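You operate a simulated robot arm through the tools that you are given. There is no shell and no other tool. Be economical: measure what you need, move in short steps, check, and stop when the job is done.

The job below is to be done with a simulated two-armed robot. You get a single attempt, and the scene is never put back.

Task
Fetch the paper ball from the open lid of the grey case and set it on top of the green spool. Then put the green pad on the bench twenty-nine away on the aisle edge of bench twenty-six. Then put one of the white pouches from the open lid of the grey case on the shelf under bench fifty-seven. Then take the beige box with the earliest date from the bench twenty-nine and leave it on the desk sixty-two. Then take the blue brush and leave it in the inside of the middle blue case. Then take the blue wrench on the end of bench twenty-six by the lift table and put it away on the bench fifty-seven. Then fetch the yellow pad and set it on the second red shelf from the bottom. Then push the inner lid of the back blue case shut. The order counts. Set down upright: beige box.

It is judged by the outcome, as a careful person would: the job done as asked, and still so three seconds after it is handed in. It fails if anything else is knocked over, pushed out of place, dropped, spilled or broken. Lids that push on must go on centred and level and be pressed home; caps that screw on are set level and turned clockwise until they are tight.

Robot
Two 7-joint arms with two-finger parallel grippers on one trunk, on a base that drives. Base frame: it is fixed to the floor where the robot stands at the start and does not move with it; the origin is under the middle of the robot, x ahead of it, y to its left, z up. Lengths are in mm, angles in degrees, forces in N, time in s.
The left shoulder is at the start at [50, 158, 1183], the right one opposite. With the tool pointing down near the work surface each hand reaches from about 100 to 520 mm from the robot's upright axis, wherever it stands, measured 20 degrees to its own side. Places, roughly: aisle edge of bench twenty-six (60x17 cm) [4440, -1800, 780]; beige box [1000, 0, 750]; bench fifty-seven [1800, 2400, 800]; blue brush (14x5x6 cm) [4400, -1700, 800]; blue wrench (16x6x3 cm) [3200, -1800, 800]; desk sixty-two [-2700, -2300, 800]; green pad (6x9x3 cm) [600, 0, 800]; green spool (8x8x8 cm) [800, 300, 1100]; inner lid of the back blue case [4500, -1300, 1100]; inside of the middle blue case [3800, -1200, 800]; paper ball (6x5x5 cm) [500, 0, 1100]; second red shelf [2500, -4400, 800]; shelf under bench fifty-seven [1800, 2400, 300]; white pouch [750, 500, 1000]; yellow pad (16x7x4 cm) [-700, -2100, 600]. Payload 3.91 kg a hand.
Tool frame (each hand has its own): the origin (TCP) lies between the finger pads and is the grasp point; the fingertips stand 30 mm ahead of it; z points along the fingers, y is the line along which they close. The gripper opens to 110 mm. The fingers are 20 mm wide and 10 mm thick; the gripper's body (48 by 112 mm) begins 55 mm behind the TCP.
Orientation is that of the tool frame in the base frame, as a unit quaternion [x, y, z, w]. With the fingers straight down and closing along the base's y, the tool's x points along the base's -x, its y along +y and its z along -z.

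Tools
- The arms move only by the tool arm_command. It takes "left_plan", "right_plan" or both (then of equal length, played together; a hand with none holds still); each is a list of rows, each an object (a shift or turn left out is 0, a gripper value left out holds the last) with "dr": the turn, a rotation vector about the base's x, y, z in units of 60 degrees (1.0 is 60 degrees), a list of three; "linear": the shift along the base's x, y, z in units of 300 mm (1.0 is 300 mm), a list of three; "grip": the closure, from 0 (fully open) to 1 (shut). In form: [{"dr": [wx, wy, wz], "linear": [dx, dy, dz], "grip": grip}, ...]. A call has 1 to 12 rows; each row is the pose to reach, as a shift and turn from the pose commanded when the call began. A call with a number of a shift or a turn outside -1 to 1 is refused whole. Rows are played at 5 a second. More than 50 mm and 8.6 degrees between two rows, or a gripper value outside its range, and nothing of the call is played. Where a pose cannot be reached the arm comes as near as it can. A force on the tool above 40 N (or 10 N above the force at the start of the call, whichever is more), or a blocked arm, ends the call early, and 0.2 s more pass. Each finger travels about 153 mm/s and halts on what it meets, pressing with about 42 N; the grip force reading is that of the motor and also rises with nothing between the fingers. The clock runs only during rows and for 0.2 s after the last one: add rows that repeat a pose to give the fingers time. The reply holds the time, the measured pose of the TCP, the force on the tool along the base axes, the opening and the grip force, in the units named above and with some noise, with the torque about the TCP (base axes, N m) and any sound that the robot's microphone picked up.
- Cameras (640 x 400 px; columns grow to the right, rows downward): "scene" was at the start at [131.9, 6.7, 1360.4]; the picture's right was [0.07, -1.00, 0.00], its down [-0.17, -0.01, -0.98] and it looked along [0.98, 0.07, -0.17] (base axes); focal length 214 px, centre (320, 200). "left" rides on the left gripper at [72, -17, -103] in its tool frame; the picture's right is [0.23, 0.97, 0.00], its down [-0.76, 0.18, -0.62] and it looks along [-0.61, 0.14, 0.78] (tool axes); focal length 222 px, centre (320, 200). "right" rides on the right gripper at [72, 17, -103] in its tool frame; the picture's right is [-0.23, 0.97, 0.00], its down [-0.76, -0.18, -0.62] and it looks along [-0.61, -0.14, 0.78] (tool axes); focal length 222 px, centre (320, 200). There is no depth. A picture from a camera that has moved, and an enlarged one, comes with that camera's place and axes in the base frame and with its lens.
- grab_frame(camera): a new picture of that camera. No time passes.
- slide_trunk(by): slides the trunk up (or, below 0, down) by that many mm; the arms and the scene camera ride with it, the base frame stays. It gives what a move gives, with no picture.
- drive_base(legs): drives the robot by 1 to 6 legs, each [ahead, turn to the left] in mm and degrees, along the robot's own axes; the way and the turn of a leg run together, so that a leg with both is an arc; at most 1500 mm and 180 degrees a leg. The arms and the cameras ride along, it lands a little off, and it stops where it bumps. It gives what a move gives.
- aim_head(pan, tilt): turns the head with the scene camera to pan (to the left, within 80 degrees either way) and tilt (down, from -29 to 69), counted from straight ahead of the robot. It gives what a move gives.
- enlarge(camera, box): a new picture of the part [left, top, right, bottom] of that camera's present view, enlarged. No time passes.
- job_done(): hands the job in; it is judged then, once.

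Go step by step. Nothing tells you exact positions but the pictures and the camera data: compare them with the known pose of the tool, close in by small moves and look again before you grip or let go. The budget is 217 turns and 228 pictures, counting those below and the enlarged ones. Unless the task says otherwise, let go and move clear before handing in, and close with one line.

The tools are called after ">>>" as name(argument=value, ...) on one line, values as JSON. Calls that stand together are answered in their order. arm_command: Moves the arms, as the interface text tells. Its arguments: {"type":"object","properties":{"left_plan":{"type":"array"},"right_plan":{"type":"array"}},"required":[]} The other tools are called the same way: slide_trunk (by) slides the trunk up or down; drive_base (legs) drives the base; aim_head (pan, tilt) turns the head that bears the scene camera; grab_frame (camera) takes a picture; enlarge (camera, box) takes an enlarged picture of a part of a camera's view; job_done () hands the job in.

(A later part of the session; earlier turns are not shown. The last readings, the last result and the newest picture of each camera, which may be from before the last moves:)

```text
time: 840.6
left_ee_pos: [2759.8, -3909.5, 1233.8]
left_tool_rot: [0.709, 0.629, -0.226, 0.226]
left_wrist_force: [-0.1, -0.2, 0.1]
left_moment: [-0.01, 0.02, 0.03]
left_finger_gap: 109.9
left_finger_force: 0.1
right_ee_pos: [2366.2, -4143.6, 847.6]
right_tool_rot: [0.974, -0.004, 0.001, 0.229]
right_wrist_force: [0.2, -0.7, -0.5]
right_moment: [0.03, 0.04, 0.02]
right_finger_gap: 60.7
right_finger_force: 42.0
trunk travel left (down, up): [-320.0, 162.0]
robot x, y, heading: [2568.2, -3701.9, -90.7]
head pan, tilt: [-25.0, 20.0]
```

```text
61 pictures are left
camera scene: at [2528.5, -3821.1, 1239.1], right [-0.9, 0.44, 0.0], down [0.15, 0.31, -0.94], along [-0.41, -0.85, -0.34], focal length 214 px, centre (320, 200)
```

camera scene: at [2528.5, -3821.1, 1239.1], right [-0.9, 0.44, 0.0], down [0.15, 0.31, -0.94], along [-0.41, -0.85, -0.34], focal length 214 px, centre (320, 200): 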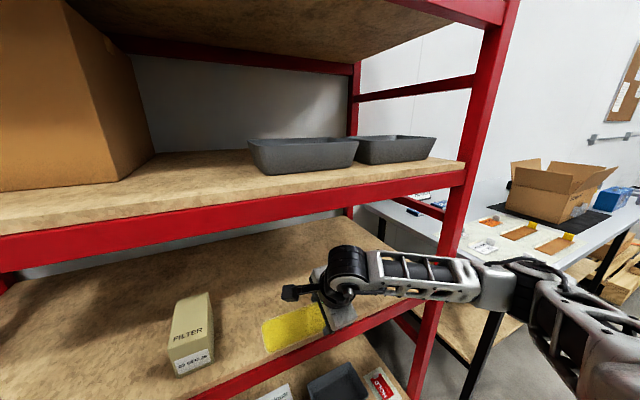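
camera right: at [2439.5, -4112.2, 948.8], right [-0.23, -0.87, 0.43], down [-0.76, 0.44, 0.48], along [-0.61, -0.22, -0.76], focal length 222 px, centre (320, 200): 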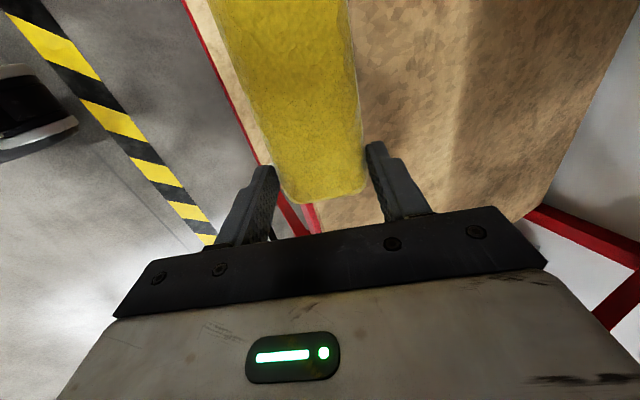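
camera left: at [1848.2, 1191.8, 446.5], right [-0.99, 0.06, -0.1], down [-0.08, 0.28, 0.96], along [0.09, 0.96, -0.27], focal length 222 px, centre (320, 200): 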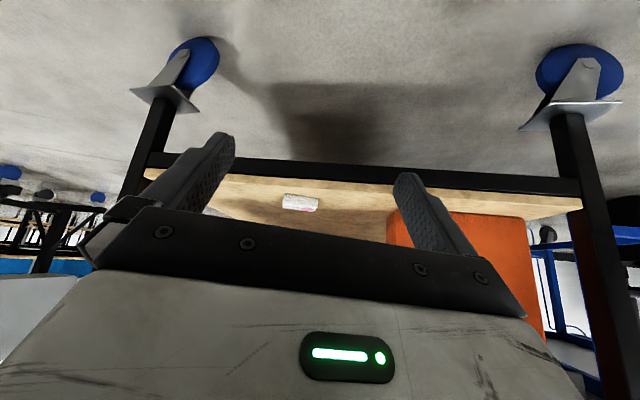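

The pad's near side is only just over the edge, so I'll lift 10 mm, advance 40 mm more and then lower.

>>> arm_command(right_plan=[{"linear": [0, 0, 0.03]}, {"linear": [0, 0, 0.03]}])

>>> drive_base(legs=[[40, 0]])

>>> arm_command(right_plan=[{"linear": [0, 0, -0.03]}, {"linear": [0, 0, -0.045]}, {"linear": [0, 0, -0.06]}, {"linear": [0, 0, -0.06]}])

>>> enlarge(camera="scene", box=[220, 220, 380, 380])

```text
time: 841.2
left_ee_pos: [2760.7, -3909.9, 1234.8]
left_tool_rot: [0.709, 0.629, -0.228, 0.225]
left_wrist_force: [-0.9, -0.3, 0.7]
left_moment: [-0.02, 0.0, -0.03]
left_finger_gap: 110.0
left_finger_force: 0.1
right_ee_pos: [2366.7, -4142.4, 859.1]
right_tool_rot: [0.974, -0.003, 0.0, 0.228]
right_wrist_force: [0.1, -0.5, -0.3]
right_moment: [0.03, 0.0, 0.01]
right_finger_gap: 60.9
right_finger_force: 42.5
trunk travel left (down, up): [-320.0, 162.0]
robot x, y, heading: [2569.8, -3700.7, -91.0]
head pan, tilt: [-25.0, 20.0]
```

```text
time: 842.1
left_ee_pos: [2758.3, -3949.7, 1233.8]
left_tool_rot: [0.709, 0.629, -0.226, 0.224]
left_wrist_force: [0.2, -0.8, -0.3]
left_moment: [0.0, -0.03, 0.01]
left_finger_gap: 110.3
left_finger_force: 0.0
right_ee_pos: [2366.4, -4183.1, 858.5]
right_tool_rot: [0.974, -0.003, 0.0, 0.228]
right_wrist_force: [0.4, -0.6, -0.1]
right_moment: [-0.02, 0.0, 0.02]
right_finger_gap: 60.7
right_finger_force: 41.6
trunk travel left (down, up): [-320.0, 162.0]
robot x, y, heading: [2571.9, -3735.4, -91.1]
head pan, tilt: [-25.0, 20.0]
```

```text
time: 843.1
left_ee_pos: [2758.8, -3947.7, 1234.8]
left_tool_rot: [0.709, 0.629, -0.227, 0.225]
left_wrist_force: [-0.9, -0.2, 0.7]
left_moment: [0.01, -0.02, 0.01]
left_finger_gap: 110.1
left_finger_force: 0.1
right_ee_pos: [2366.5, -4181.7, 839.8]
right_tool_rot: [0.974, -0.003, 0.0, 0.228]
right_wrist_force: [0.1, -0.5, -0.1]
right_moment: [0.02, 0.01, -0.02]
right_finger_gap: 60.8
right_finger_force: 42.0
trunk travel left (down, up): [-320.0, 162.0]
robot x, y, heading: [2572.9, -3738.3, -90.9]
head pan, tilt: [-25.0, 20.0]
```

```text
2.50 times, centred on (300, 300) of scene
camera zoom: at [2528.0, -3860.6, 1239.1], right [-0.9, 0.44, 0.0], down [0.15, 0.31, -0.94], along [-0.41, -0.85, -0.34], focal length 536 px, centre (370, -50)
```

zoom: 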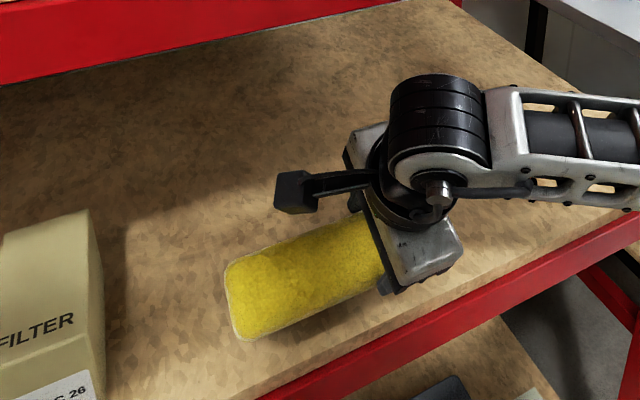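

Well over the shelf. I'll lower to contact.

>>> arm_command(right_plan=[{"linear": [0, 0, -0.015]}, {"linear": [0, 0, -0.03]}, {"linear": [0, 0, -0.045]}, {"linear": [0, 0, -0.06]}, {"linear": [0, 0, -0.06]}])

>>> enlarge(camera="scene", box=[220, 220, 380, 380])

```text
time: 844.3
left_ee_pos: [2758.2, -3949.2, 1234.5]
left_tool_rot: [0.709, 0.629, -0.227, 0.226]
left_wrist_force: [0.0, -0.4, 0.7]
left_moment: [-0.03, 0.0, 0.01]
left_finger_gap: 110.0
left_finger_force: 0.0
right_ee_pos: [2365.3, -4181.5, 821.0]
right_tool_rot: [0.974, -0.004, 0.0, 0.228]
right_wrist_force: [-0.1, -0.4, -0.5]
right_moment: [0.0, 0.01, 0.04]
right_finger_gap: 60.8
right_finger_force: 42.5
trunk travel left (down, up): [-320.0, 162.0]
robot x, y, heading: [2571.1, -3739.7, -90.7]
head pan, tilt: [-25.0, 20.0]
```

```text
2.50 times, centred on (300, 300) of scene
camera zoom: at [2528.0, -3860.6, 1239.1], right [-0.9, 0.44, 0.0], down [0.15, 0.31, -0.94], along [-0.41, -0.85, -0.34], focal length 536 px, centre (370, -50)
```

zoom: 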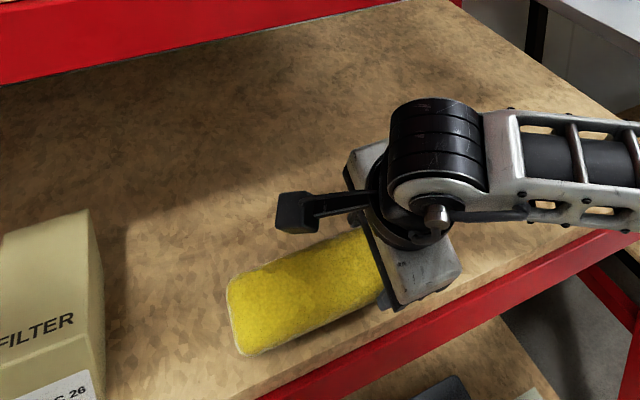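

Still hovering, so the shelf is lower than estimated. There's room to level the hand by 15° and keep lowering.

>>> arm_command(right_plan=[{"linear": [0, -0.02, -0.01], "dr": [0.08, 0, 0]}, {"linear": [0, -0.04, -0.02], "dr": [0.16, 0, 0]}, {"linear": [0, -0.05, -0.03], "dr": [0.25, 0, 0]}, {"linear": [0, -0.05, -0.05], "dr": [0.25, 0, 0]}, {"linear": [0, -0.05, -0.065], "dr": [0.25, 0, 0]}, {"linear": [0, -0.05, -0.065], "dr": [0.25, 0, 0]}])

>>> enlarge(camera="scene", box=[220, 220, 380, 380])

```text
time: 845.4
left_ee_pos: [2759.3, -3947.4, 1233.6]
left_tool_rot: [0.709, 0.629, -0.227, 0.226]
left_wrist_force: [0.3, -0.1, -0.3]
left_moment: [0.0, 0.03, 0.01]
left_finger_gap: 110.1
left_finger_force: 0.0
right_ee_pos: [2366.5, -4199.4, 815.9]
right_tool_rot: [0.994, -0.005, 0.001, 0.108]
right_wrist_force: [-0.5, 7.6, 16.7]
right_moment: [0.8, 0.5, -0.23]
right_finger_gap: 61.0
right_finger_force: 41.6
trunk travel left (down, up): [-320.0, 162.0]
robot x, y, heading: [2565.4, -3737.7, -90.6]
head pan, tilt: [-25.0, 20.0]
stopped in row 5 (right hand): the force on the tool passed its limit at 42 N (the readings are from after the stop); the commanded pose is now the measured one
```

```text
2.50 times, centred on (300, 300) of scene
camera zoom: at [2528.4, -3858.9, 1239.2], right [-0.9, 0.44, 0.0], down [0.15, 0.31, -0.94], along [-0.41, -0.85, -0.34], focal length 536 px, centre (370, -50)
```

zoom: 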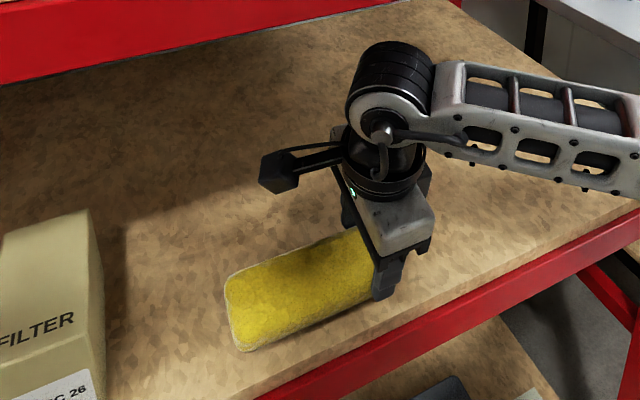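

The pad rests on the shelf. I'll open, then lift while tilting so the wrist stays below the beam above.

>>> arm_command(right_plan=[{"linear": [0, 0, 0.006], "grip": 0.4}, {"linear": [0, 0, 0.006], "grip": 0.25}, {"linear": [0, 0, 0.006], "grip": 0.0}, {"linear": [0, 0, 0.006], "grip": 0.0}, {"linear": [0, 0, 0.04], "dr": [-0.1, 0, 0], "grip": 0}, {"linear": [0, 0, 0.08], "dr": [-0.2, 0, 0], "grip": 0}, {"linear": [0, 0.02, 0.12], "dr": [-0.3, 0, 0], "grip": 0}, {"linear": [0, 0.04, 0.16], "dr": [-0.36, 0, 0], "grip": 0}, {"linear": [0, 0.04, 0.16], "dr": [-0.36, 0, 0], "grip": 0}])

>>> grab_frame(camera="scene")

>>> grab_frame(camera="right")

```text
time: 847.4
left_ee_pos: [2759.8, -3949.0, 1233.1]
left_tool_rot: [0.709, 0.628, -0.227, 0.226]
left_wrist_force: [0.9, -0.3, 0.8]
left_moment: [0.02, -0.01, 0.02]
left_finger_gap: 110.2
left_finger_force: 0.1
right_ee_pos: [2366.0, -4189.2, 861.7]
right_tool_rot: [0.956, -0.005, 0.003, 0.292]
right_wrist_force: [0.0, -0.2, 0.1]
right_moment: [-0.03, 0.0, 0.03]
right_finger_gap: 110.0
right_finger_force: 0.1
trunk travel left (down, up): [-320.0, 162.0]
robot x, y, heading: [2571.9, -3740.0, -90.8]
head pan, tilt: [-25.0, 20.0]
```

```text
57 pictures are left
camera scene: at [2527.9, -3860.6, 1239.1], right [-0.9, 0.44, 0.0], down [0.15, 0.31, -0.94], along [-0.41, -0.85, -0.34], focal length 214 px, centre (320, 200)
```

scene: 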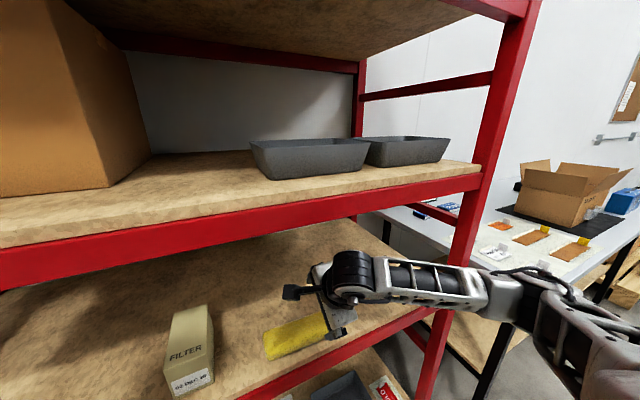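

```text
56 pictures are left
camera right: at [2438.9, -4145.8, 956.5], right [-0.24, -0.81, 0.54], down [-0.76, 0.5, 0.41], along [-0.6, -0.31, -0.73], focal length 222 px, centre (320, 200)
```

right: 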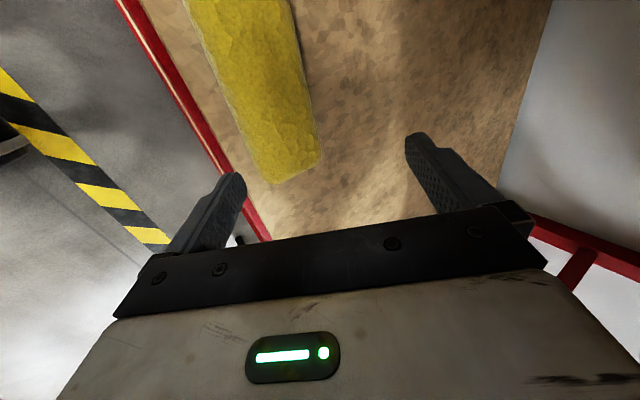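

The pad is on the second shelf and the fingers are clear above it. I'll back out and head for the back blue case.

>>> drive_base(legs=[[-400, 0]])

>>> slide_trunk(by=160)

>>> grab_frame(camera="scene")

```text
time: 849.8
left_ee_pos: [2765.5, -3552.3, 1232.8]
left_tool_rot: [0.708, 0.63, -0.226, 0.226]
left_wrist_force: [0.0, 0.2, -0.3]
left_moment: [0.01, -0.02, 0.01]
left_finger_gap: 110.1
left_finger_force: 0.1
right_ee_pos: [2372.5, -3794.8, 860.6]
right_tool_rot: [0.957, -0.003, 0.002, 0.29]
right_wrist_force: [-0.3, 0.8, -0.2]
right_moment: [0.0, 0.01, 0.01]
right_finger_gap: 110.0
right_finger_force: 0.0
trunk travel left (down, up): [-320.0, 162.0]
robot x, y, heading: [2579.4, -3343.9, -90.7]
head pan, tilt: [-25.0, 20.0]
```

```text
time: 851.7
left_ee_pos: [2764.9, -3553.3, 1394.8]
left_tool_rot: [0.707, 0.63, -0.226, 0.227]
left_wrist_force: [0.2, 0.4, 0.6]
left_moment: [0.0, 0.01, -0.01]
left_finger_gap: 109.8
left_finger_force: 0.0
right_ee_pos: [2372.6, -3795.0, 1020.6]
right_tool_rot: [0.957, -0.002, 0.002, 0.29]
right_wrist_force: [0.0, 1.1, 0.9]
right_moment: [0.0, 0.04, -0.01]
right_finger_gap: 110.0
right_finger_force: 0.0
trunk travel left (down, up): [-480.0, 2.0]
robot x, y, heading: [2575.0, -3344.7, -90.9]
head pan, tilt: [-25.0, 20.0]
```

```text
55 pictures are left
camera scene: at [2533.6, -3465.7, 1399.1], right [-0.9, 0.43, 0.0], down [0.15, 0.31, -0.94], along [-0.41, -0.85, -0.34], focal length 214 px, centre (320, 200)
```

scene: 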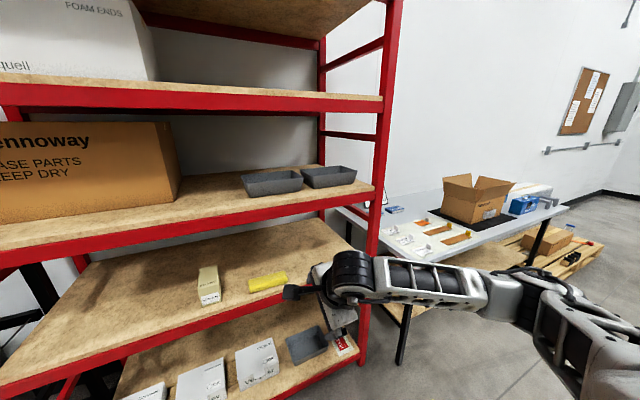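

The yellow pad sits on the second shelf. Last is the back blue case's inner lid: I'll drive round to the north side of bench twenty-six.

>>> drive_base(legs=[[0, 180], [690, 0], [0, 90], [670, 0], [0, -89], [1500, 0]])

>>> drive_base(legs=[[680, 0], [0, -90], [1500, 0], [900, 0], [0, -90]])

>>> aim_head(pan=0, tilt=25)

>>> grab_frame(camera="scene")

```text
time: 880.8
left_ee_pos: [1801.2, -904.4, 1394.3]
left_tool_rot: [-0.619, 0.717, 0.222, 0.229]
left_wrist_force: [0.1, 0.2, -0.2]
left_moment: [0.02, -0.02, 0.01]
left_finger_gap: 109.9
left_finger_force: 0.0
right_ee_pos: [2201.2, -675.9, 1019.9]
right_tool_rot: [0.019, 0.956, 0.291, 0.003]
right_wrist_force: [0.7, 0.2, 0.0]
right_moment: [0.02, 0.01, 0.01]
right_finger_gap: 109.9
right_finger_force: 0.0
trunk travel left (down, up): [-480.0, 2.0]
robot x, y, heading: [1985.0, -1121.5, 87.4]
head pan, tilt: [-25.0, 20.0]
```

```text
time: 899.0
left_ee_pos: [4521.4, -355.6, 1394.3]
left_tool_rot: [0.069, 0.945, -0.006, 0.32]
left_wrist_force: [-0.5, 0.1, -0.3]
left_moment: [-0.02, 0.01, -0.03]
left_finger_gap: 109.9
left_finger_force: 0.0
right_ee_pos: [4750.6, -760.5, 1018.6]
right_tool_rot: [0.691, 0.663, 0.198, 0.207]
right_wrist_force: [0.7, -0.3, 0.6]
right_moment: [0.0, 0.0, 0.02]
right_finger_gap: 110.0
right_finger_force: 0.1
trunk travel left (down, up): [-480.0, 2.0]
robot x, y, heading: [4305.8, -542.6, -2.4]
head pan, tilt: [-25.0, 20.0]
stopped in leg 4: the robot was blocked; the commanded pose is now the measured one
```

```text
time: 899.8
left_ee_pos: [4521.2, -355.1, 1394.5]
left_tool_rot: [0.068, 0.945, -0.006, 0.32]
left_wrist_force: [0.1, 0.1, 0.3]
left_moment: [0.0, 0.03, -0.03]
left_finger_gap: 110.2
left_finger_force: 0.2
right_ee_pos: [4750.3, -759.2, 1018.1]
right_tool_rot: [0.691, 0.664, 0.198, 0.207]
right_wrist_force: [-0.3, -1.0, -0.8]
right_moment: [-0.03, 0.03, -0.01]
right_finger_gap: 109.9
right_finger_force: 0.0
trunk travel left (down, up): [-480.0, 2.0]
robot x, y, heading: [4308.6, -543.6, -2.2]
head pan, tilt: [0.0, 25.0]
```

```text
54 pictures are left
camera scene: at [4435.7, -544.3, 1391.5], right [-0.04, -1.0, 0.0], down [-0.42, 0.01, -0.91], along [0.91, -0.04, -0.42], focal length 214 px, centre (320, 200)
```

scene: 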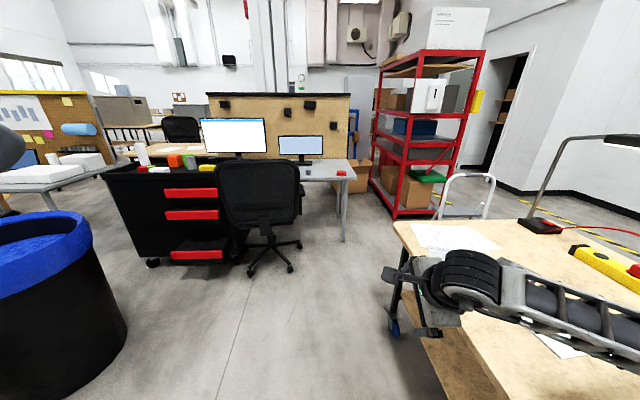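

Something blocked me, perhaps my right elbow near the case lids. I'll look to the right.

>>> aim_head(pan=-70, tilt=30)

>>> grab_frame(camera="scene")

```text
time: 901.2
left_ee_pos: [4521.4, -354.9, 1393.8]
left_tool_rot: [0.068, 0.945, -0.006, 0.32]
left_wrist_force: [0.4, 0.3, -1.3]
left_moment: [-0.03, 0.02, 0.02]
left_finger_gap: 110.0
left_finger_force: 0.0
right_ee_pos: [4751.0, -759.5, 1018.3]
right_tool_rot: [0.69, 0.664, 0.199, 0.207]
right_wrist_force: [0.6, 1.0, 0.1]
right_moment: [-0.04, 0.0, 0.03]
right_finger_gap: 109.9
right_finger_force: 0.1
trunk travel left (down, up): [-480.0, 2.0]
robot x, y, heading: [4307.3, -545.6, -2.3]
head pan, tilt: [-70.0, 30.0]
```

```text
53 pictures are left
camera scene: at [4371.1, -626.7, 1383.6], right [-0.95, -0.3, 0.0], down [-0.15, 0.47, -0.87], along [0.27, -0.83, -0.5], focal length 214 px, centre (320, 200)
```

scene: 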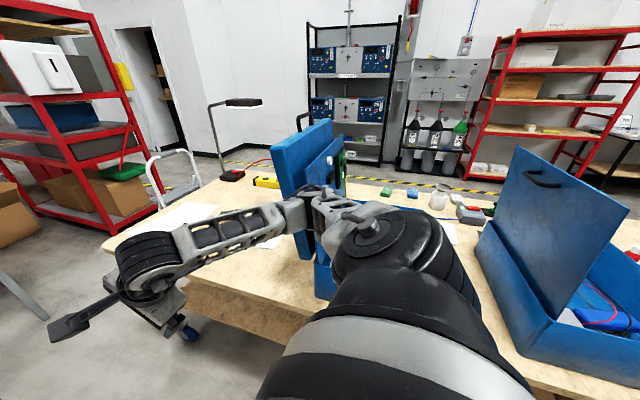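

My right elbow touched the case lids. I'll back off, tuck the right arm, and look at the lids.

>>> drive_base(legs=[[-350, 0]])

>>> aim_head(pan=-55, tilt=22)

>>> grab_frame(camera="scene")

```text
time: 903.5
left_ee_pos: [4178.4, -346.7, 1394.2]
left_tool_rot: [0.068, 0.945, -0.004, 0.319]
left_wrist_force: [-1.1, 0.0, -0.7]
left_moment: [0.01, -0.02, -0.03]
left_finger_gap: 109.8
left_finger_force: 0.0
right_ee_pos: [4407.6, -749.0, 1016.6]
right_tool_rot: [0.692, 0.664, 0.197, 0.205]
right_wrist_force: [0.0, 1.4, 0.0]
right_moment: [-0.01, 0.0, 0.03]
right_finger_gap: 109.9
right_finger_force: 0.0
trunk travel left (down, up): [-480.0, 2.0]
robot x, y, heading: [3959.3, -526.4, -2.4]
head pan, tilt: [-70.0, 30.0]
```

```text
time: 904.3
left_ee_pos: [4179.0, -346.1, 1394.2]
left_tool_rot: [0.069, 0.945, -0.004, 0.318]
left_wrist_force: [0.9, -0.1, -0.2]
left_moment: [0.0, 0.03, 0.02]
left_finger_gap: 110.2
left_finger_force: 0.1
right_ee_pos: [4407.8, -748.1, 1015.4]
right_tool_rot: [0.692, 0.664, 0.198, 0.205]
right_wrist_force: [-0.3, 0.0, 0.1]
right_moment: [-0.01, 0.04, 0.02]
right_finger_gap: 110.1
right_finger_force: 0.0
trunk travel left (down, up): [-480.0, 2.0]
robot x, y, heading: [3963.8, -526.5, -2.2]
head pan, tilt: [-55.0, 22.0]
```

```text
52 pictures are left
camera scene: at [4051.5, -609.1, 1395.8], right [-0.84, -0.54, 0.0], down [-0.2, 0.32, -0.93], along [0.5, -0.78, -0.38], focal length 214 px, centre (320, 200)
```

scene: 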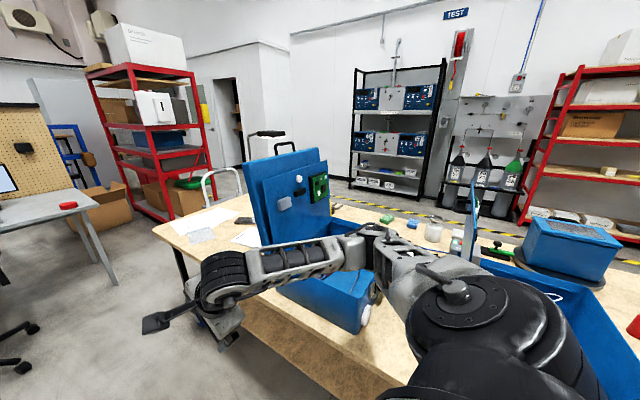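

I see the back case's two raised lids: a tall outer one and the inner one with the green board in front of it. I'll tuck the right arm, and reposition north of the case facing it.

>>> arm_command(right_plan=[{"linear": [-0.1, 0.02, 0.1]}, {"linear": [-0.2, 0.04, 0.2]}, {"linear": [-0.3, 0.06, 0.3]}, {"linear": [-0.4, 0.08, 0.4]}, {"linear": [-0.45, 0.1, 0.5]}, {"linear": [-0.5, 0.12, 0.6]}])

>>> drive_base(legs=[[0, 90], [300, 0], [0, -88], [430, 0], [0, -90], [130, 0]])

>>> aim_head(pan=0, tilt=22)

>>> grab_frame(camera="scene")

```text
time: 905.7
left_ee_pos: [4179.3, -345.0, 1392.7]
left_tool_rot: [0.068, 0.945, -0.004, 0.319]
left_wrist_force: [0.9, 0.7, 0.0]
left_moment: [-0.01, 0.01, -0.01]
left_finger_gap: 109.7
left_finger_force: 0.2
right_ee_pos: [4273.8, -706.4, 1211.6]
right_tool_rot: [0.692, 0.664, 0.197, 0.205]
right_wrist_force: [0.0, -0.5, 0.5]
right_moment: [-0.03, 0.01, -0.05]
right_finger_gap: 110.3
right_finger_force: 0.1
right hand out of reach, approached as far as the arm can: row 3, 4, 5, 6
trunk travel left (down, up): [-480.0, 2.0]
robot x, y, heading: [3961.8, -529.2, -2.5]
head pan, tilt: [-55.0, 22.0]
```

```text
time: 922.2
left_ee_pos: [4588.5, -586.7, 1392.5]
left_tool_rot: [0.716, 0.622, -0.227, 0.223]
left_wrist_force: [0.8, -0.1, 0.3]
left_moment: [0.04, -0.02, 0.01]
left_finger_gap: 110.0
left_finger_force: 0.1
right_ee_pos: [4227.7, -685.2, 1211.6]
right_tool_rot: [0.959, -0.017, -0.005, 0.283]
right_wrist_force: [-0.1, 0.0, 0.3]
right_moment: [0.01, 0.01, 0.02]
right_finger_gap: 110.1
right_finger_force: 0.0
trunk travel left (down, up): [-480.0, 2.0]
robot x, y, heading: [4400.4, -370.8, -91.8]
head pan, tilt: [-55.0, 22.0]
```

```text
time: 923.4
left_ee_pos: [4590.3, -586.5, 1394.3]
left_tool_rot: [0.716, 0.621, -0.228, 0.223]
left_wrist_force: [0.3, 0.6, -0.6]
left_moment: [0.0, -0.01, -0.02]
left_finger_gap: 110.3
left_finger_force: 0.0
right_ee_pos: [4226.5, -683.9, 1210.1]
right_tool_rot: [0.959, -0.018, -0.005, 0.283]
right_wrist_force: [-0.1, 0.5, -0.4]
right_moment: [0.02, 0.01, 0.0]
right_finger_gap: 110.1
right_finger_force: 0.0
trunk travel left (down, up): [-480.0, 2.0]
robot x, y, heading: [4402.0, -369.0, -92.0]
head pan, tilt: [0.0, 22.0]
```

```text
51 pictures are left
camera scene: at [4397.4, -502.5, 1395.9], right [-1.0, 0.04, 0.0], down [0.01, 0.37, -0.93], along [-0.03, -0.93, -0.37], focal length 214 px, centre (320, 200)
```

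scene: 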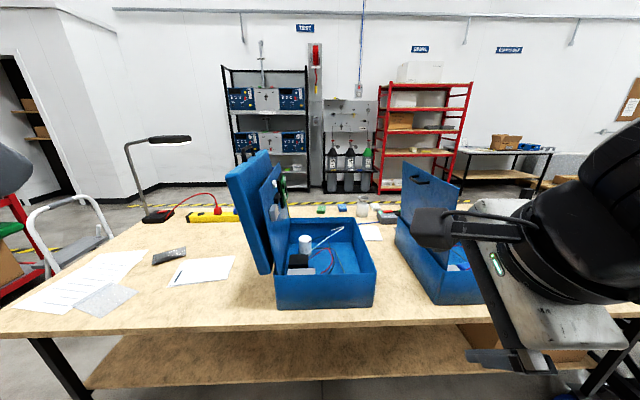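

Now I see the back case end-on. I'll zoom in on its lids.

>>> enlarge(camera="scene", box=[215, 140, 395, 320])

```text
2.22 times, centred on (305, 230) of scene
camera zoom: at [4397.4, -502.5, 1395.9], right [-1.0, 0.04, 0.0], down [0.01, 0.37, -0.93], along [-0.03, -0.93, -0.37], focal length 477 px, centre (353, 133)
```

zoom: 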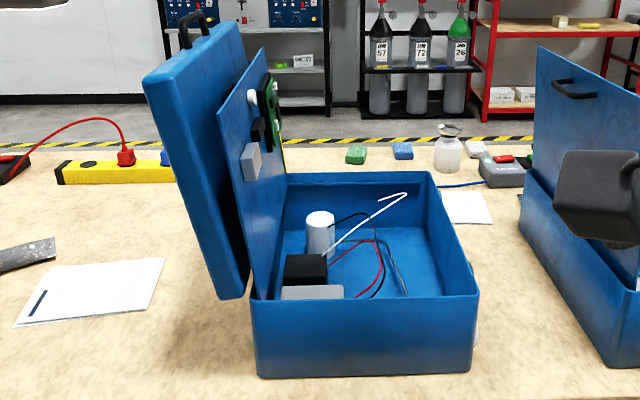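

The inner lid (a thin panel with its hinge on the east rim at about x 4512, z 930) leans slightly past vertical, with a gap of about 33 mm to the outer lid. I'll close the left gripper, point it forward at about 60°, and use the tips to push the lid from behind.

>>> arm_command(left_plan=[{"linear": [-0.02, -0.1, -0.04], "dr": [0, 0, 0.07], "grip": 1}, {"linear": [-0.04, -0.2, -0.08], "dr": [0, 0, 0.137], "grip": 1}, {"linear": [-0.06, -0.33, -0.12], "dr": [0, 0, 0.137], "grip": 1}, {"linear": [-0.08, -0.46, -0.16], "dr": [0, 0, 0.137], "grip": 1}, {"linear": [-0.1, -0.58, -0.2], "dr": [0, 0, 0.137], "grip": 1}, {"linear": [-0.107, -0.7, -0.25], "dr": [0, 0, 0.137], "grip": 1}, {"linear": [-0.107, -0.7, -0.25], "dr": [0, 0, 0.137], "grip": 1}])

>>> arm_command(left_plan=[{"dr": [-0.13, 0, 0]}, {"dr": [-0.26, 0, 0]}, {"dr": [-0.383, 0, 0]}, {"linear": [0, 0, -0.08], "dr": [-0.383, 0, 0]}, {"linear": [0, 0, -0.08], "dr": [-0.383, 0, 0]}])

>>> drive_base(legs=[[180, 0]])

>>> aim_head(pan=10, tilt=22)

>>> grab_frame(camera="scene")

>>> grab_frame(camera="left")

```text
time: 925.0
left_ee_pos: [4557.3, -796.8, 1318.8]
left_tool_rot: [0.668, 0.672, -0.211, 0.24]
left_wrist_force: [0.0, -0.6, 0.7]
left_moment: [0.03, -0.01, -0.02]
left_finger_gap: 0.2
left_finger_force: 37.4
right_ee_pos: [4228.0, -683.2, 1211.0]
right_tool_rot: [0.959, -0.018, -0.005, 0.284]
right_wrist_force: [0.1, -0.6, -0.1]
right_moment: [0.01, 0.01, 0.01]
right_finger_gap: 110.0
right_finger_force: 0.1
trunk travel left (down, up): [-480.0, 2.0]
robot x, y, heading: [4401.9, -368.9, -92.3]
head pan, tilt: [0.0, 22.0]
```

```text
time: 926.2
left_ee_pos: [4556.1, -795.4, 1294.8]
left_tool_rot: [0.608, 0.616, -0.34, 0.367]
left_wrist_force: [-0.2, -0.6, 0.0]
left_moment: [-0.03, 0.03, 0.01]
left_finger_gap: 0.1
left_finger_force: 37.7
right_ee_pos: [4227.3, -683.2, 1210.6]
right_tool_rot: [0.959, -0.018, -0.005, 0.283]
right_wrist_force: [0.8, 0.3, -0.3]
right_moment: [0.01, -0.01, 0.0]
right_finger_gap: 110.0
right_finger_force: 0.1
trunk travel left (down, up): [-480.0, 2.0]
robot x, y, heading: [4403.6, -370.9, -92.1]
head pan, tilt: [0.0, 22.0]
```

```text
time: 927.7
left_ee_pos: [4549.6, -975.6, 1293.1]
left_tool_rot: [0.609, 0.615, -0.341, 0.367]
left_wrist_force: [0.5, 0.2, 0.0]
left_moment: [-0.02, -0.03, 0.0]
left_finger_gap: 0.1
left_finger_force: 37.9
right_ee_pos: [4220.0, -862.6, 1210.8]
right_tool_rot: [0.959, -0.018, -0.005, 0.283]
right_wrist_force: [-0.3, 0.3, -0.9]
right_moment: [0.0, 0.0, -0.02]
right_finger_gap: 110.2
right_finger_force: 0.0
trunk travel left (down, up): [-480.0, 2.0]
robot x, y, heading: [4394.1, -548.8, -92.2]
head pan, tilt: [0.0, 22.0]
```

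```text
time: 928.4
left_ee_pos: [4548.5, -974.0, 1294.1]
left_tool_rot: [0.609, 0.616, -0.341, 0.367]
left_wrist_force: [0.1, -0.1, -0.5]
left_moment: [0.01, -0.03, 0.01]
left_finger_gap: 0.0
left_finger_force: 37.6
right_ee_pos: [4219.4, -862.2, 1211.3]
right_tool_rot: [0.959, -0.018, -0.005, 0.284]
right_wrist_force: [-0.3, -0.5, 0.8]
right_moment: [0.0, 0.01, 0.03]
right_finger_gap: 110.0
right_finger_force: 0.1
trunk travel left (down, up): [-480.0, 2.0]
robot x, y, heading: [4395.5, -549.1, -92.1]
head pan, tilt: [10.0, 22.0]
```

```text
49 pictures are left
camera scene: at [4407.0, -679.9, 1395.9], right [-0.99, -0.14, 0.0], down [-0.05, 0.37, -0.93], along [0.13, -0.92, -0.37], focal length 214 px, centre (320, 200)
```

scene: 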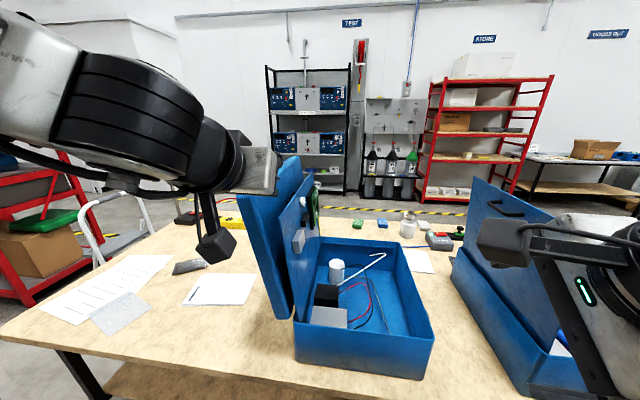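

```text
48 pictures are left
camera left: at [4529.4, -848.8, 1281.9], right [0.98, 0.14, -0.17], down [0.15, 0.16, 0.98], along [0.16, -0.98, 0.14], focal length 222 px, centre (320, 200)
```

left: 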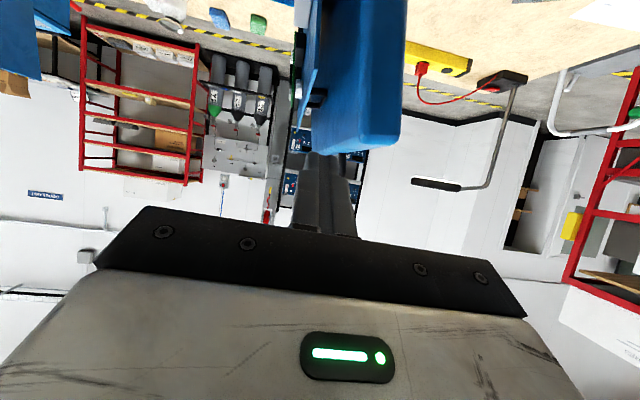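

>>> enlarge(camera="left", box=[260, 0, 430, 240])

>>> enlarge(camera="scene", box=[200, 140, 360, 340])

```text
1.67 times, centred on (345, 120) of left
camera zoom: at [4529.4, -848.8, 1281.9], right [0.98, 0.14, -0.17], down [0.15, 0.16, 0.98], along [0.16, -0.98, 0.14], focal length 370 px, centre (278, 333)
```

zoom: 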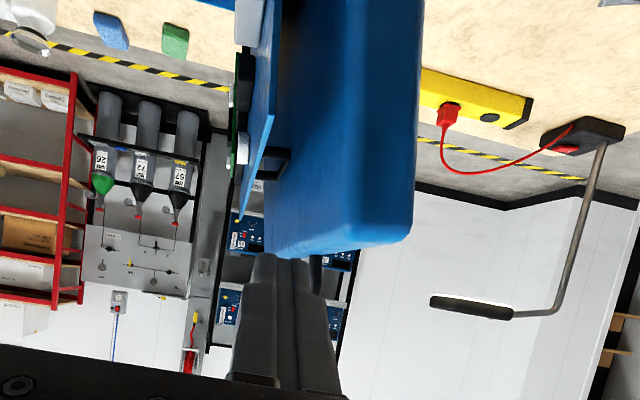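

```text
2.00 times, centred on (280, 240) of scene
camera zoom: at [4407.0, -679.9, 1395.9], right [-0.99, -0.14, 0.0], down [-0.05, 0.37, -0.93], along [0.13, -0.92, -0.37], focal length 429 px, centre (400, 120)
```

zoom: 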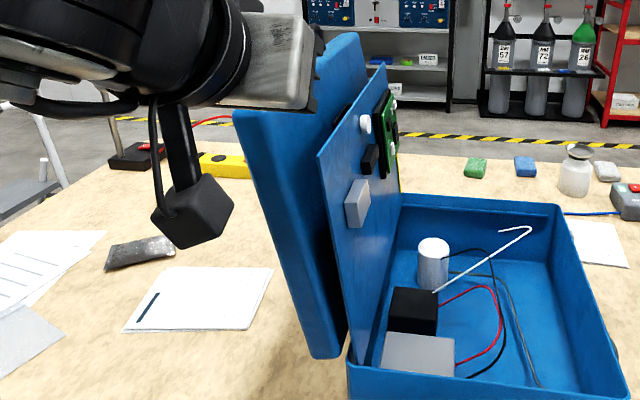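

At z about 1190 the inner lid is at x ≈ 4543 and the outer lid at x ≈ 4580. I'll straddle the inner lid's north edge with the jaws 40 mm open, one finger in the gap, so the lid stays under control as I swing it.

>>> arm_command(left_plan=[{"linear": [-0.02, 0, -0.1], "grip": 0.636}, {"linear": [-0.03, 0, -0.2], "grip": 0.636}, {"linear": [-0.03, 0, -0.327], "grip": 0.636}, {"linear": [-0.03, 0, -0.327], "grip": 0.636}])

>>> grab_frame(camera="left")

>>> enlarge(camera="scene", box=[200, 140, 360, 340])

```text
time: 929.4
left_ee_pos: [4541.1, -973.2, 1196.0]
left_tool_rot: [0.608, 0.616, -0.341, 0.368]
left_wrist_force: [0.5, -0.6, 0.2]
left_moment: [-0.01, 0.04, 0.01]
left_finger_gap: 39.9
left_finger_force: 0.1
right_ee_pos: [4221.1, -861.9, 1210.5]
right_tool_rot: [0.959, -0.017, -0.005, 0.284]
right_wrist_force: [-0.2, -0.3, -0.8]
right_moment: [0.0, -0.03, -0.01]
right_finger_gap: 110.1
right_finger_force: 0.1
trunk travel left (down, up): [-480.0, 2.0]
robot x, y, heading: [4396.3, -545.6, -92.1]
head pan, tilt: [10.0, 22.0]
```

```text
45 pictures are left
camera left: at [4520.5, -847.6, 1183.5], right [0.98, 0.14, -0.17], down [0.15, 0.17, 0.98], along [0.16, -0.98, 0.14], focal length 222 px, centre (320, 200)
```

left: 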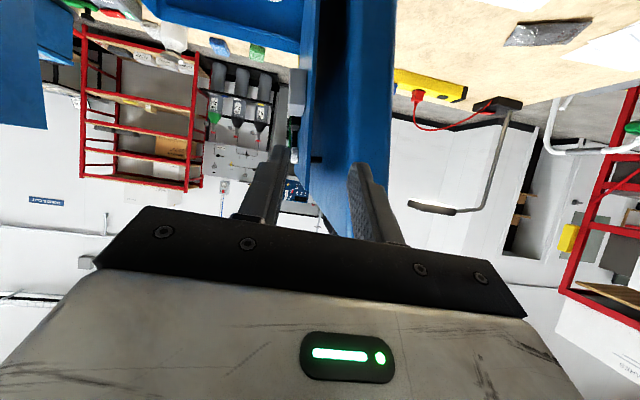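

```text
2.00 times, centred on (280, 240) of scene
camera zoom: at [4407.0, -679.5, 1396.0], right [-0.99, -0.14, 0.0], down [-0.05, 0.37, -0.93], along [0.13, -0.92, -0.37], focal length 429 px, centre (400, 120)
```

zoom: 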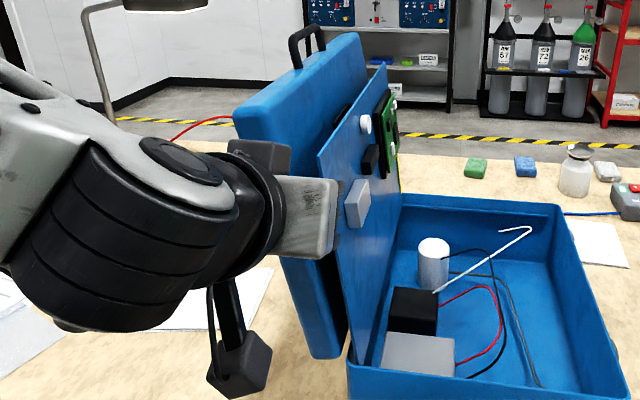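

Aligned. I'll advance so the east finger enters the gap.

>>> arm_command(left_plan=[{"linear": [-0.015, 0, 0]}, {"linear": [-0.015, -0.05, 0]}, {"linear": [-0.015, -0.1, 0]}, {"linear": [-0.015, -0.1, 0]}])

>>> drive_base(legs=[[58, 0]])

>>> grab_frame(camera="left")

>>> enlarge(camera="scene", box=[200, 140, 360, 340])

```text
time: 930.4
left_ee_pos: [4535.5, -1003.8, 1195.3]
left_tool_rot: [0.609, 0.615, -0.341, 0.367]
left_wrist_force: [-0.6, 0.7, 0.2]
left_moment: [0.0, 0.01, 0.02]
left_finger_gap: 40.0
left_finger_force: 0.0
right_ee_pos: [4220.5, -861.6, 1210.7]
right_tool_rot: [0.959, -0.018, -0.005, 0.284]
right_wrist_force: [0.0, -0.1, 0.2]
right_moment: [0.01, -0.02, -0.01]
right_finger_gap: 109.9
right_finger_force: 0.0
trunk travel left (down, up): [-480.0, 2.0]
robot x, y, heading: [4397.6, -550.2, -92.0]
head pan, tilt: [10.0, 22.0]
```

```text
time: 931.4
left_ee_pos: [4533.6, -1063.0, 1195.7]
left_tool_rot: [0.609, 0.615, -0.341, 0.367]
left_wrist_force: [-0.2, -0.2, -0.1]
left_moment: [0.0, -0.01, 0.01]
left_finger_gap: 40.1
left_finger_force: 0.1
right_ee_pos: [4217.8, -921.0, 1210.3]
right_tool_rot: [0.959, -0.018, -0.004, 0.283]
right_wrist_force: [0.0, -0.2, 0.3]
right_moment: [0.04, -0.03, -0.02]
right_finger_gap: 109.9
right_finger_force: 0.1
trunk travel left (down, up): [-480.0, 2.0]
robot x, y, heading: [4392.1, -611.8, -92.1]
head pan, tilt: [10.0, 22.0]
```

```text
43 pictures are left
camera left: at [4513.4, -937.6, 1183.3], right [0.98, 0.14, -0.17], down [0.15, 0.16, 0.98], along [0.16, -0.98, 0.14], focal length 222 px, centre (320, 200)
```

left: 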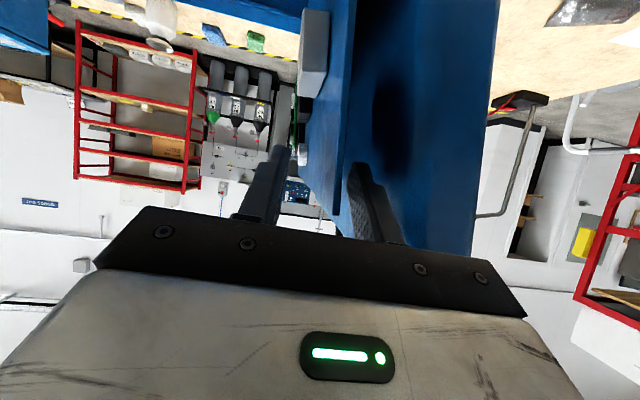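

```text
2.00 times, centred on (280, 240) of scene
camera zoom: at [4404.9, -739.3, 1395.7], right [-0.99, -0.14, 0.0], down [-0.05, 0.37, -0.93], along [0.13, -0.92, -0.38], focal length 429 px, centre (400, 120)
```

zoom: 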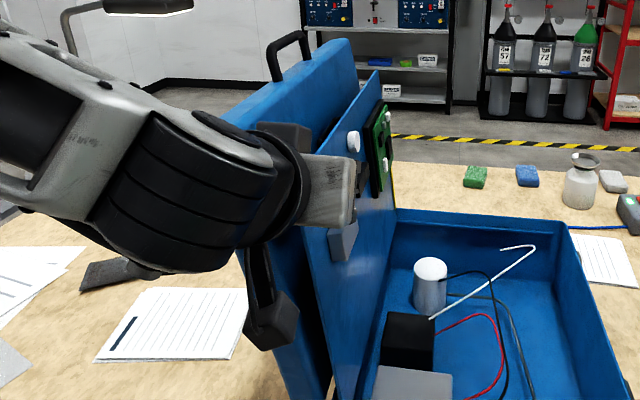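

The fingers bracket the lid's edge. I'll go 25 mm deeper and begin swinging west along the hinge arc.

>>> arm_command(left_plan=[{"linear": [0, -0.083, 0]}, {"linear": [-0.06, -0.083, 0.0], "dr": [0, -0.066, 0]}, {"linear": [-0.125, -0.083, 0.001], "dr": [0, -0.133, 0]}, {"linear": [-0.248, -0.083, -0.015], "dr": [0, -0.267, 0]}, {"linear": [-0.248, -0.083, -0.015], "dr": [0, -0.267, 0]}])

>>> grab_frame(camera="scene")

>>> grab_frame(camera="left")

```text
time: 931.8
left_ee_pos: [4533.3, -1071.9, 1196.4]
left_tool_rot: [0.608, 0.617, -0.339, 0.367]
left_wrist_force: [0.6, 17.7, 5.7]
left_moment: [-0.63, -0.21, 0.85]
left_finger_gap: 40.0
left_finger_force: 0.0
right_ee_pos: [4219.1, -918.8, 1211.7]
right_tool_rot: [0.958, -0.018, -0.004, 0.285]
right_wrist_force: [-0.6, 0.0, -0.6]
right_moment: [0.02, 0.02, -0.01]
right_finger_gap: 109.9
right_finger_force: 0.1
trunk travel left (down, up): [-480.0, 2.0]
robot x, y, heading: [4395.8, -602.3, -92.0]
head pan, tilt: [10.0, 22.0]
stopped in row 1 (left hand): the force on the tool passed its limit at 47 N (the readings are from after the stop); the commanded pose is now the measured one
```

```text
41 pictures are left
camera scene: at [4405.1, -735.8, 1396.3], right [-0.99, -0.14, 0.0], down [-0.05, 0.37, -0.93], along [0.13, -0.92, -0.37], focal length 214 px, centre (320, 200)
```

scene: 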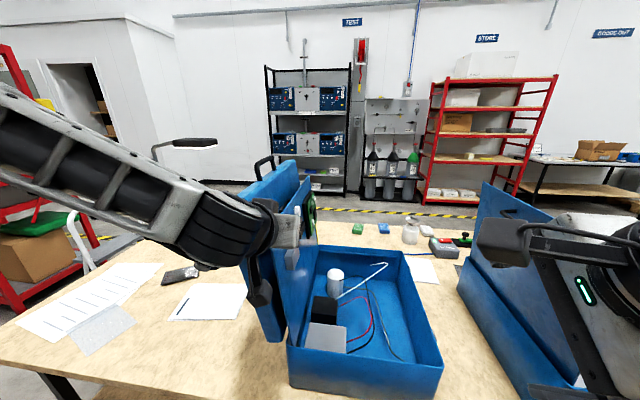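

```text
40 pictures are left
camera left: at [4513.3, -945.8, 1184.3], right [0.98, 0.14, -0.17], down [0.15, 0.16, 0.98], along [0.17, -0.98, 0.14], focal length 222 px, centre (320, 200)
```

left: 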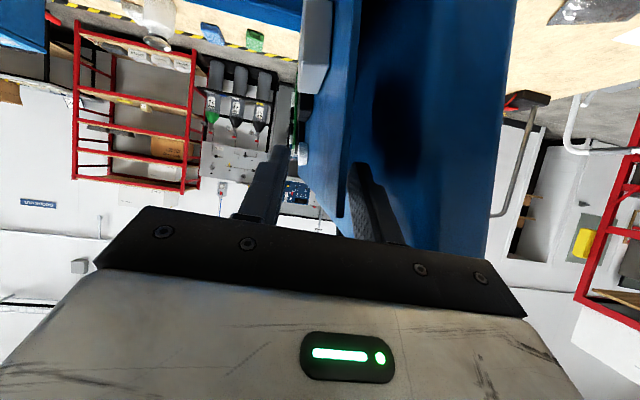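

The gripper body met the outer lid's north face. The tips should already be past the inner lid's edge, so I'll ease back 5 mm and start the swing.

>>> arm_command(left_plan=[{"linear": [0, 0.017, 0]}, {"linear": [-0.06, 0.017, 0.0], "dr": [0, -0.066, 0]}, {"linear": [-0.125, 0.017, 0.001], "dr": [0, -0.133, 0]}, {"linear": [-0.248, 0.017, -0.015], "dr": [0, -0.267, 0]}, {"linear": [-0.248, 0.017, -0.015], "dr": [0, -0.267, 0]}])

>>> grab_frame(camera="scene")

>>> grab_frame(camera="left")

```text
time: 933.0
left_ee_pos: [4502.0, -1070.5, 1197.8]
left_tool_rot: [0.651, 0.559, -0.251, 0.447]
left_wrist_force: [1.2, 0.3, 1.4]
left_moment: [0.04, 0.01, -0.03]
left_finger_gap: 40.7
left_finger_force: 1.1
left hand out of reach, approached as far as the arm can: row 4, 5
right_ee_pos: [4218.0, -920.2, 1209.7]
right_tool_rot: [0.959, -0.017, -0.005, 0.283]
right_wrist_force: [-0.2, 0.4, -0.3]
right_moment: [-0.01, -0.04, 0.0]
right_finger_gap: 110.1
right_finger_force: 0.0
trunk travel left (down, up): [-480.0, 2.0]
robot x, y, heading: [4393.7, -609.1, -91.9]
head pan, tilt: [10.0, 22.0]
```

```text
39 pictures are left
camera scene: at [4405.2, -738.0, 1395.9], right [-0.99, -0.14, 0.0], down [-0.05, 0.37, -0.93], along [0.13, -0.92, -0.37], focal length 214 px, centre (320, 200)
```

scene: 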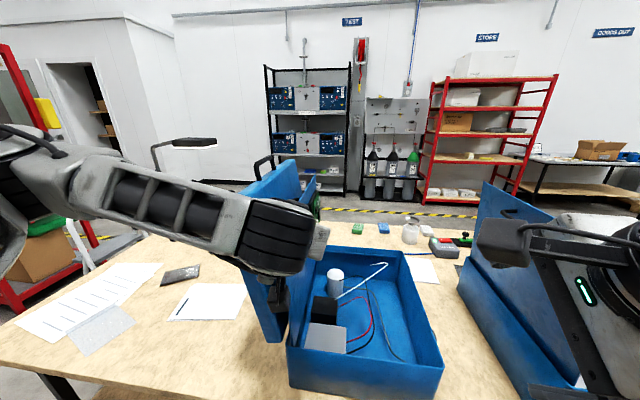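

```text
38 pictures are left
camera left: at [4486.1, -944.8, 1181.8], right [0.98, 0.14, 0.11], down [-0.13, 0.16, 0.98], along [0.12, -0.98, 0.18], focal length 222 px, centre (320, 200)
```

left: 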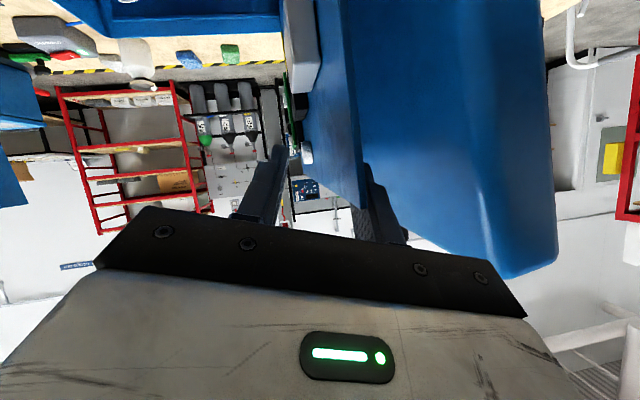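

The east finger is now behind the inner lid and pushing it. Arm reach westward is limited, so I'll use small base turns to sweep the hand west, lowering as I go.

>>> arm_command(left_plan=[{"linear": [0, 0, -0.03], "dr": [0, -0.06, 0]}, {"linear": [0, 0, -0.05], "dr": [0, -0.12, 0]}, {"linear": [0, 0, -0.05], "dr": [0, -0.12, 0]}])

>>> drive_base(legs=[[0, -6]])

>>> grab_frame(camera="scene")

>>> grab_frame(camera="left")

```text
time: 933.8
left_ee_pos: [4517.2, -1070.1, 1185.5]
left_tool_rot: [0.665, 0.53, -0.21, 0.481]
left_wrist_force: [2.5, 0.2, 2.3]
left_moment: [0.06, 0.01, -0.08]
left_finger_gap: 41.3
left_finger_force: 1.6
left hand out of reach, approached as far as the arm can: row 1, 2, 3
right_ee_pos: [4220.2, -919.1, 1210.3]
right_tool_rot: [0.959, -0.018, -0.005, 0.284]
right_wrist_force: [-0.2, -0.3, -0.5]
right_moment: [-0.01, -0.03, 0.02]
right_finger_gap: 110.0
right_finger_force: 0.0
trunk travel left (down, up): [-480.0, 2.0]
robot x, y, heading: [4393.3, -607.7, -92.0]
head pan, tilt: [10.0, 22.0]
```

```text
time: 934.7
left_ee_pos: [4466.5, -1081.1, 1185.0]
left_tool_rot: [0.692, 0.495, -0.234, 0.47]
left_wrist_force: [0.0, 0.5, -0.3]
left_moment: [-0.02, 0.01, -0.05]
left_finger_gap: 40.6
left_finger_force: 0.6
right_ee_pos: [4185.9, -899.1, 1210.4]
right_tool_rot: [0.956, -0.069, -0.018, 0.284]
right_wrist_force: [0.5, 0.5, -1.3]
right_moment: [0.01, -0.01, 0.0]
right_finger_gap: 109.7
right_finger_force: 0.1
trunk travel left (down, up): [-480.0, 2.0]
robot x, y, heading: [4390.5, -607.3, -98.2]
head pan, tilt: [10.0, 22.0]
```

```text
37 pictures are left
camera scene: at [4390.7, -738.6, 1395.8], right [-1.0, -0.03, 0.0], down [-0.01, 0.37, -0.93], along [0.03, -0.93, -0.37], focal length 214 px, centre (320, 200)
```

scene: 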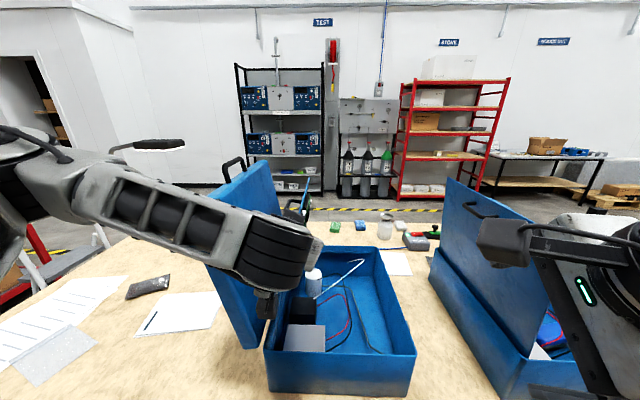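

```text
36 pictures are left
camera left: at [4466.0, -954.3, 1167.3], right [0.97, 0.04, 0.23], down [-0.23, 0.18, 0.96], along [-0.01, -0.98, 0.19], focal length 222 px, centre (320, 200)
```

left: 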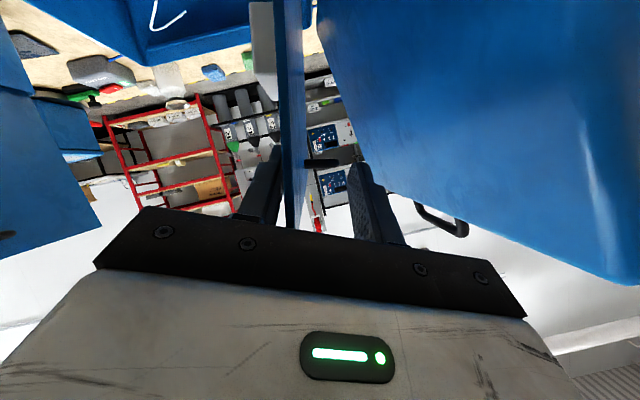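

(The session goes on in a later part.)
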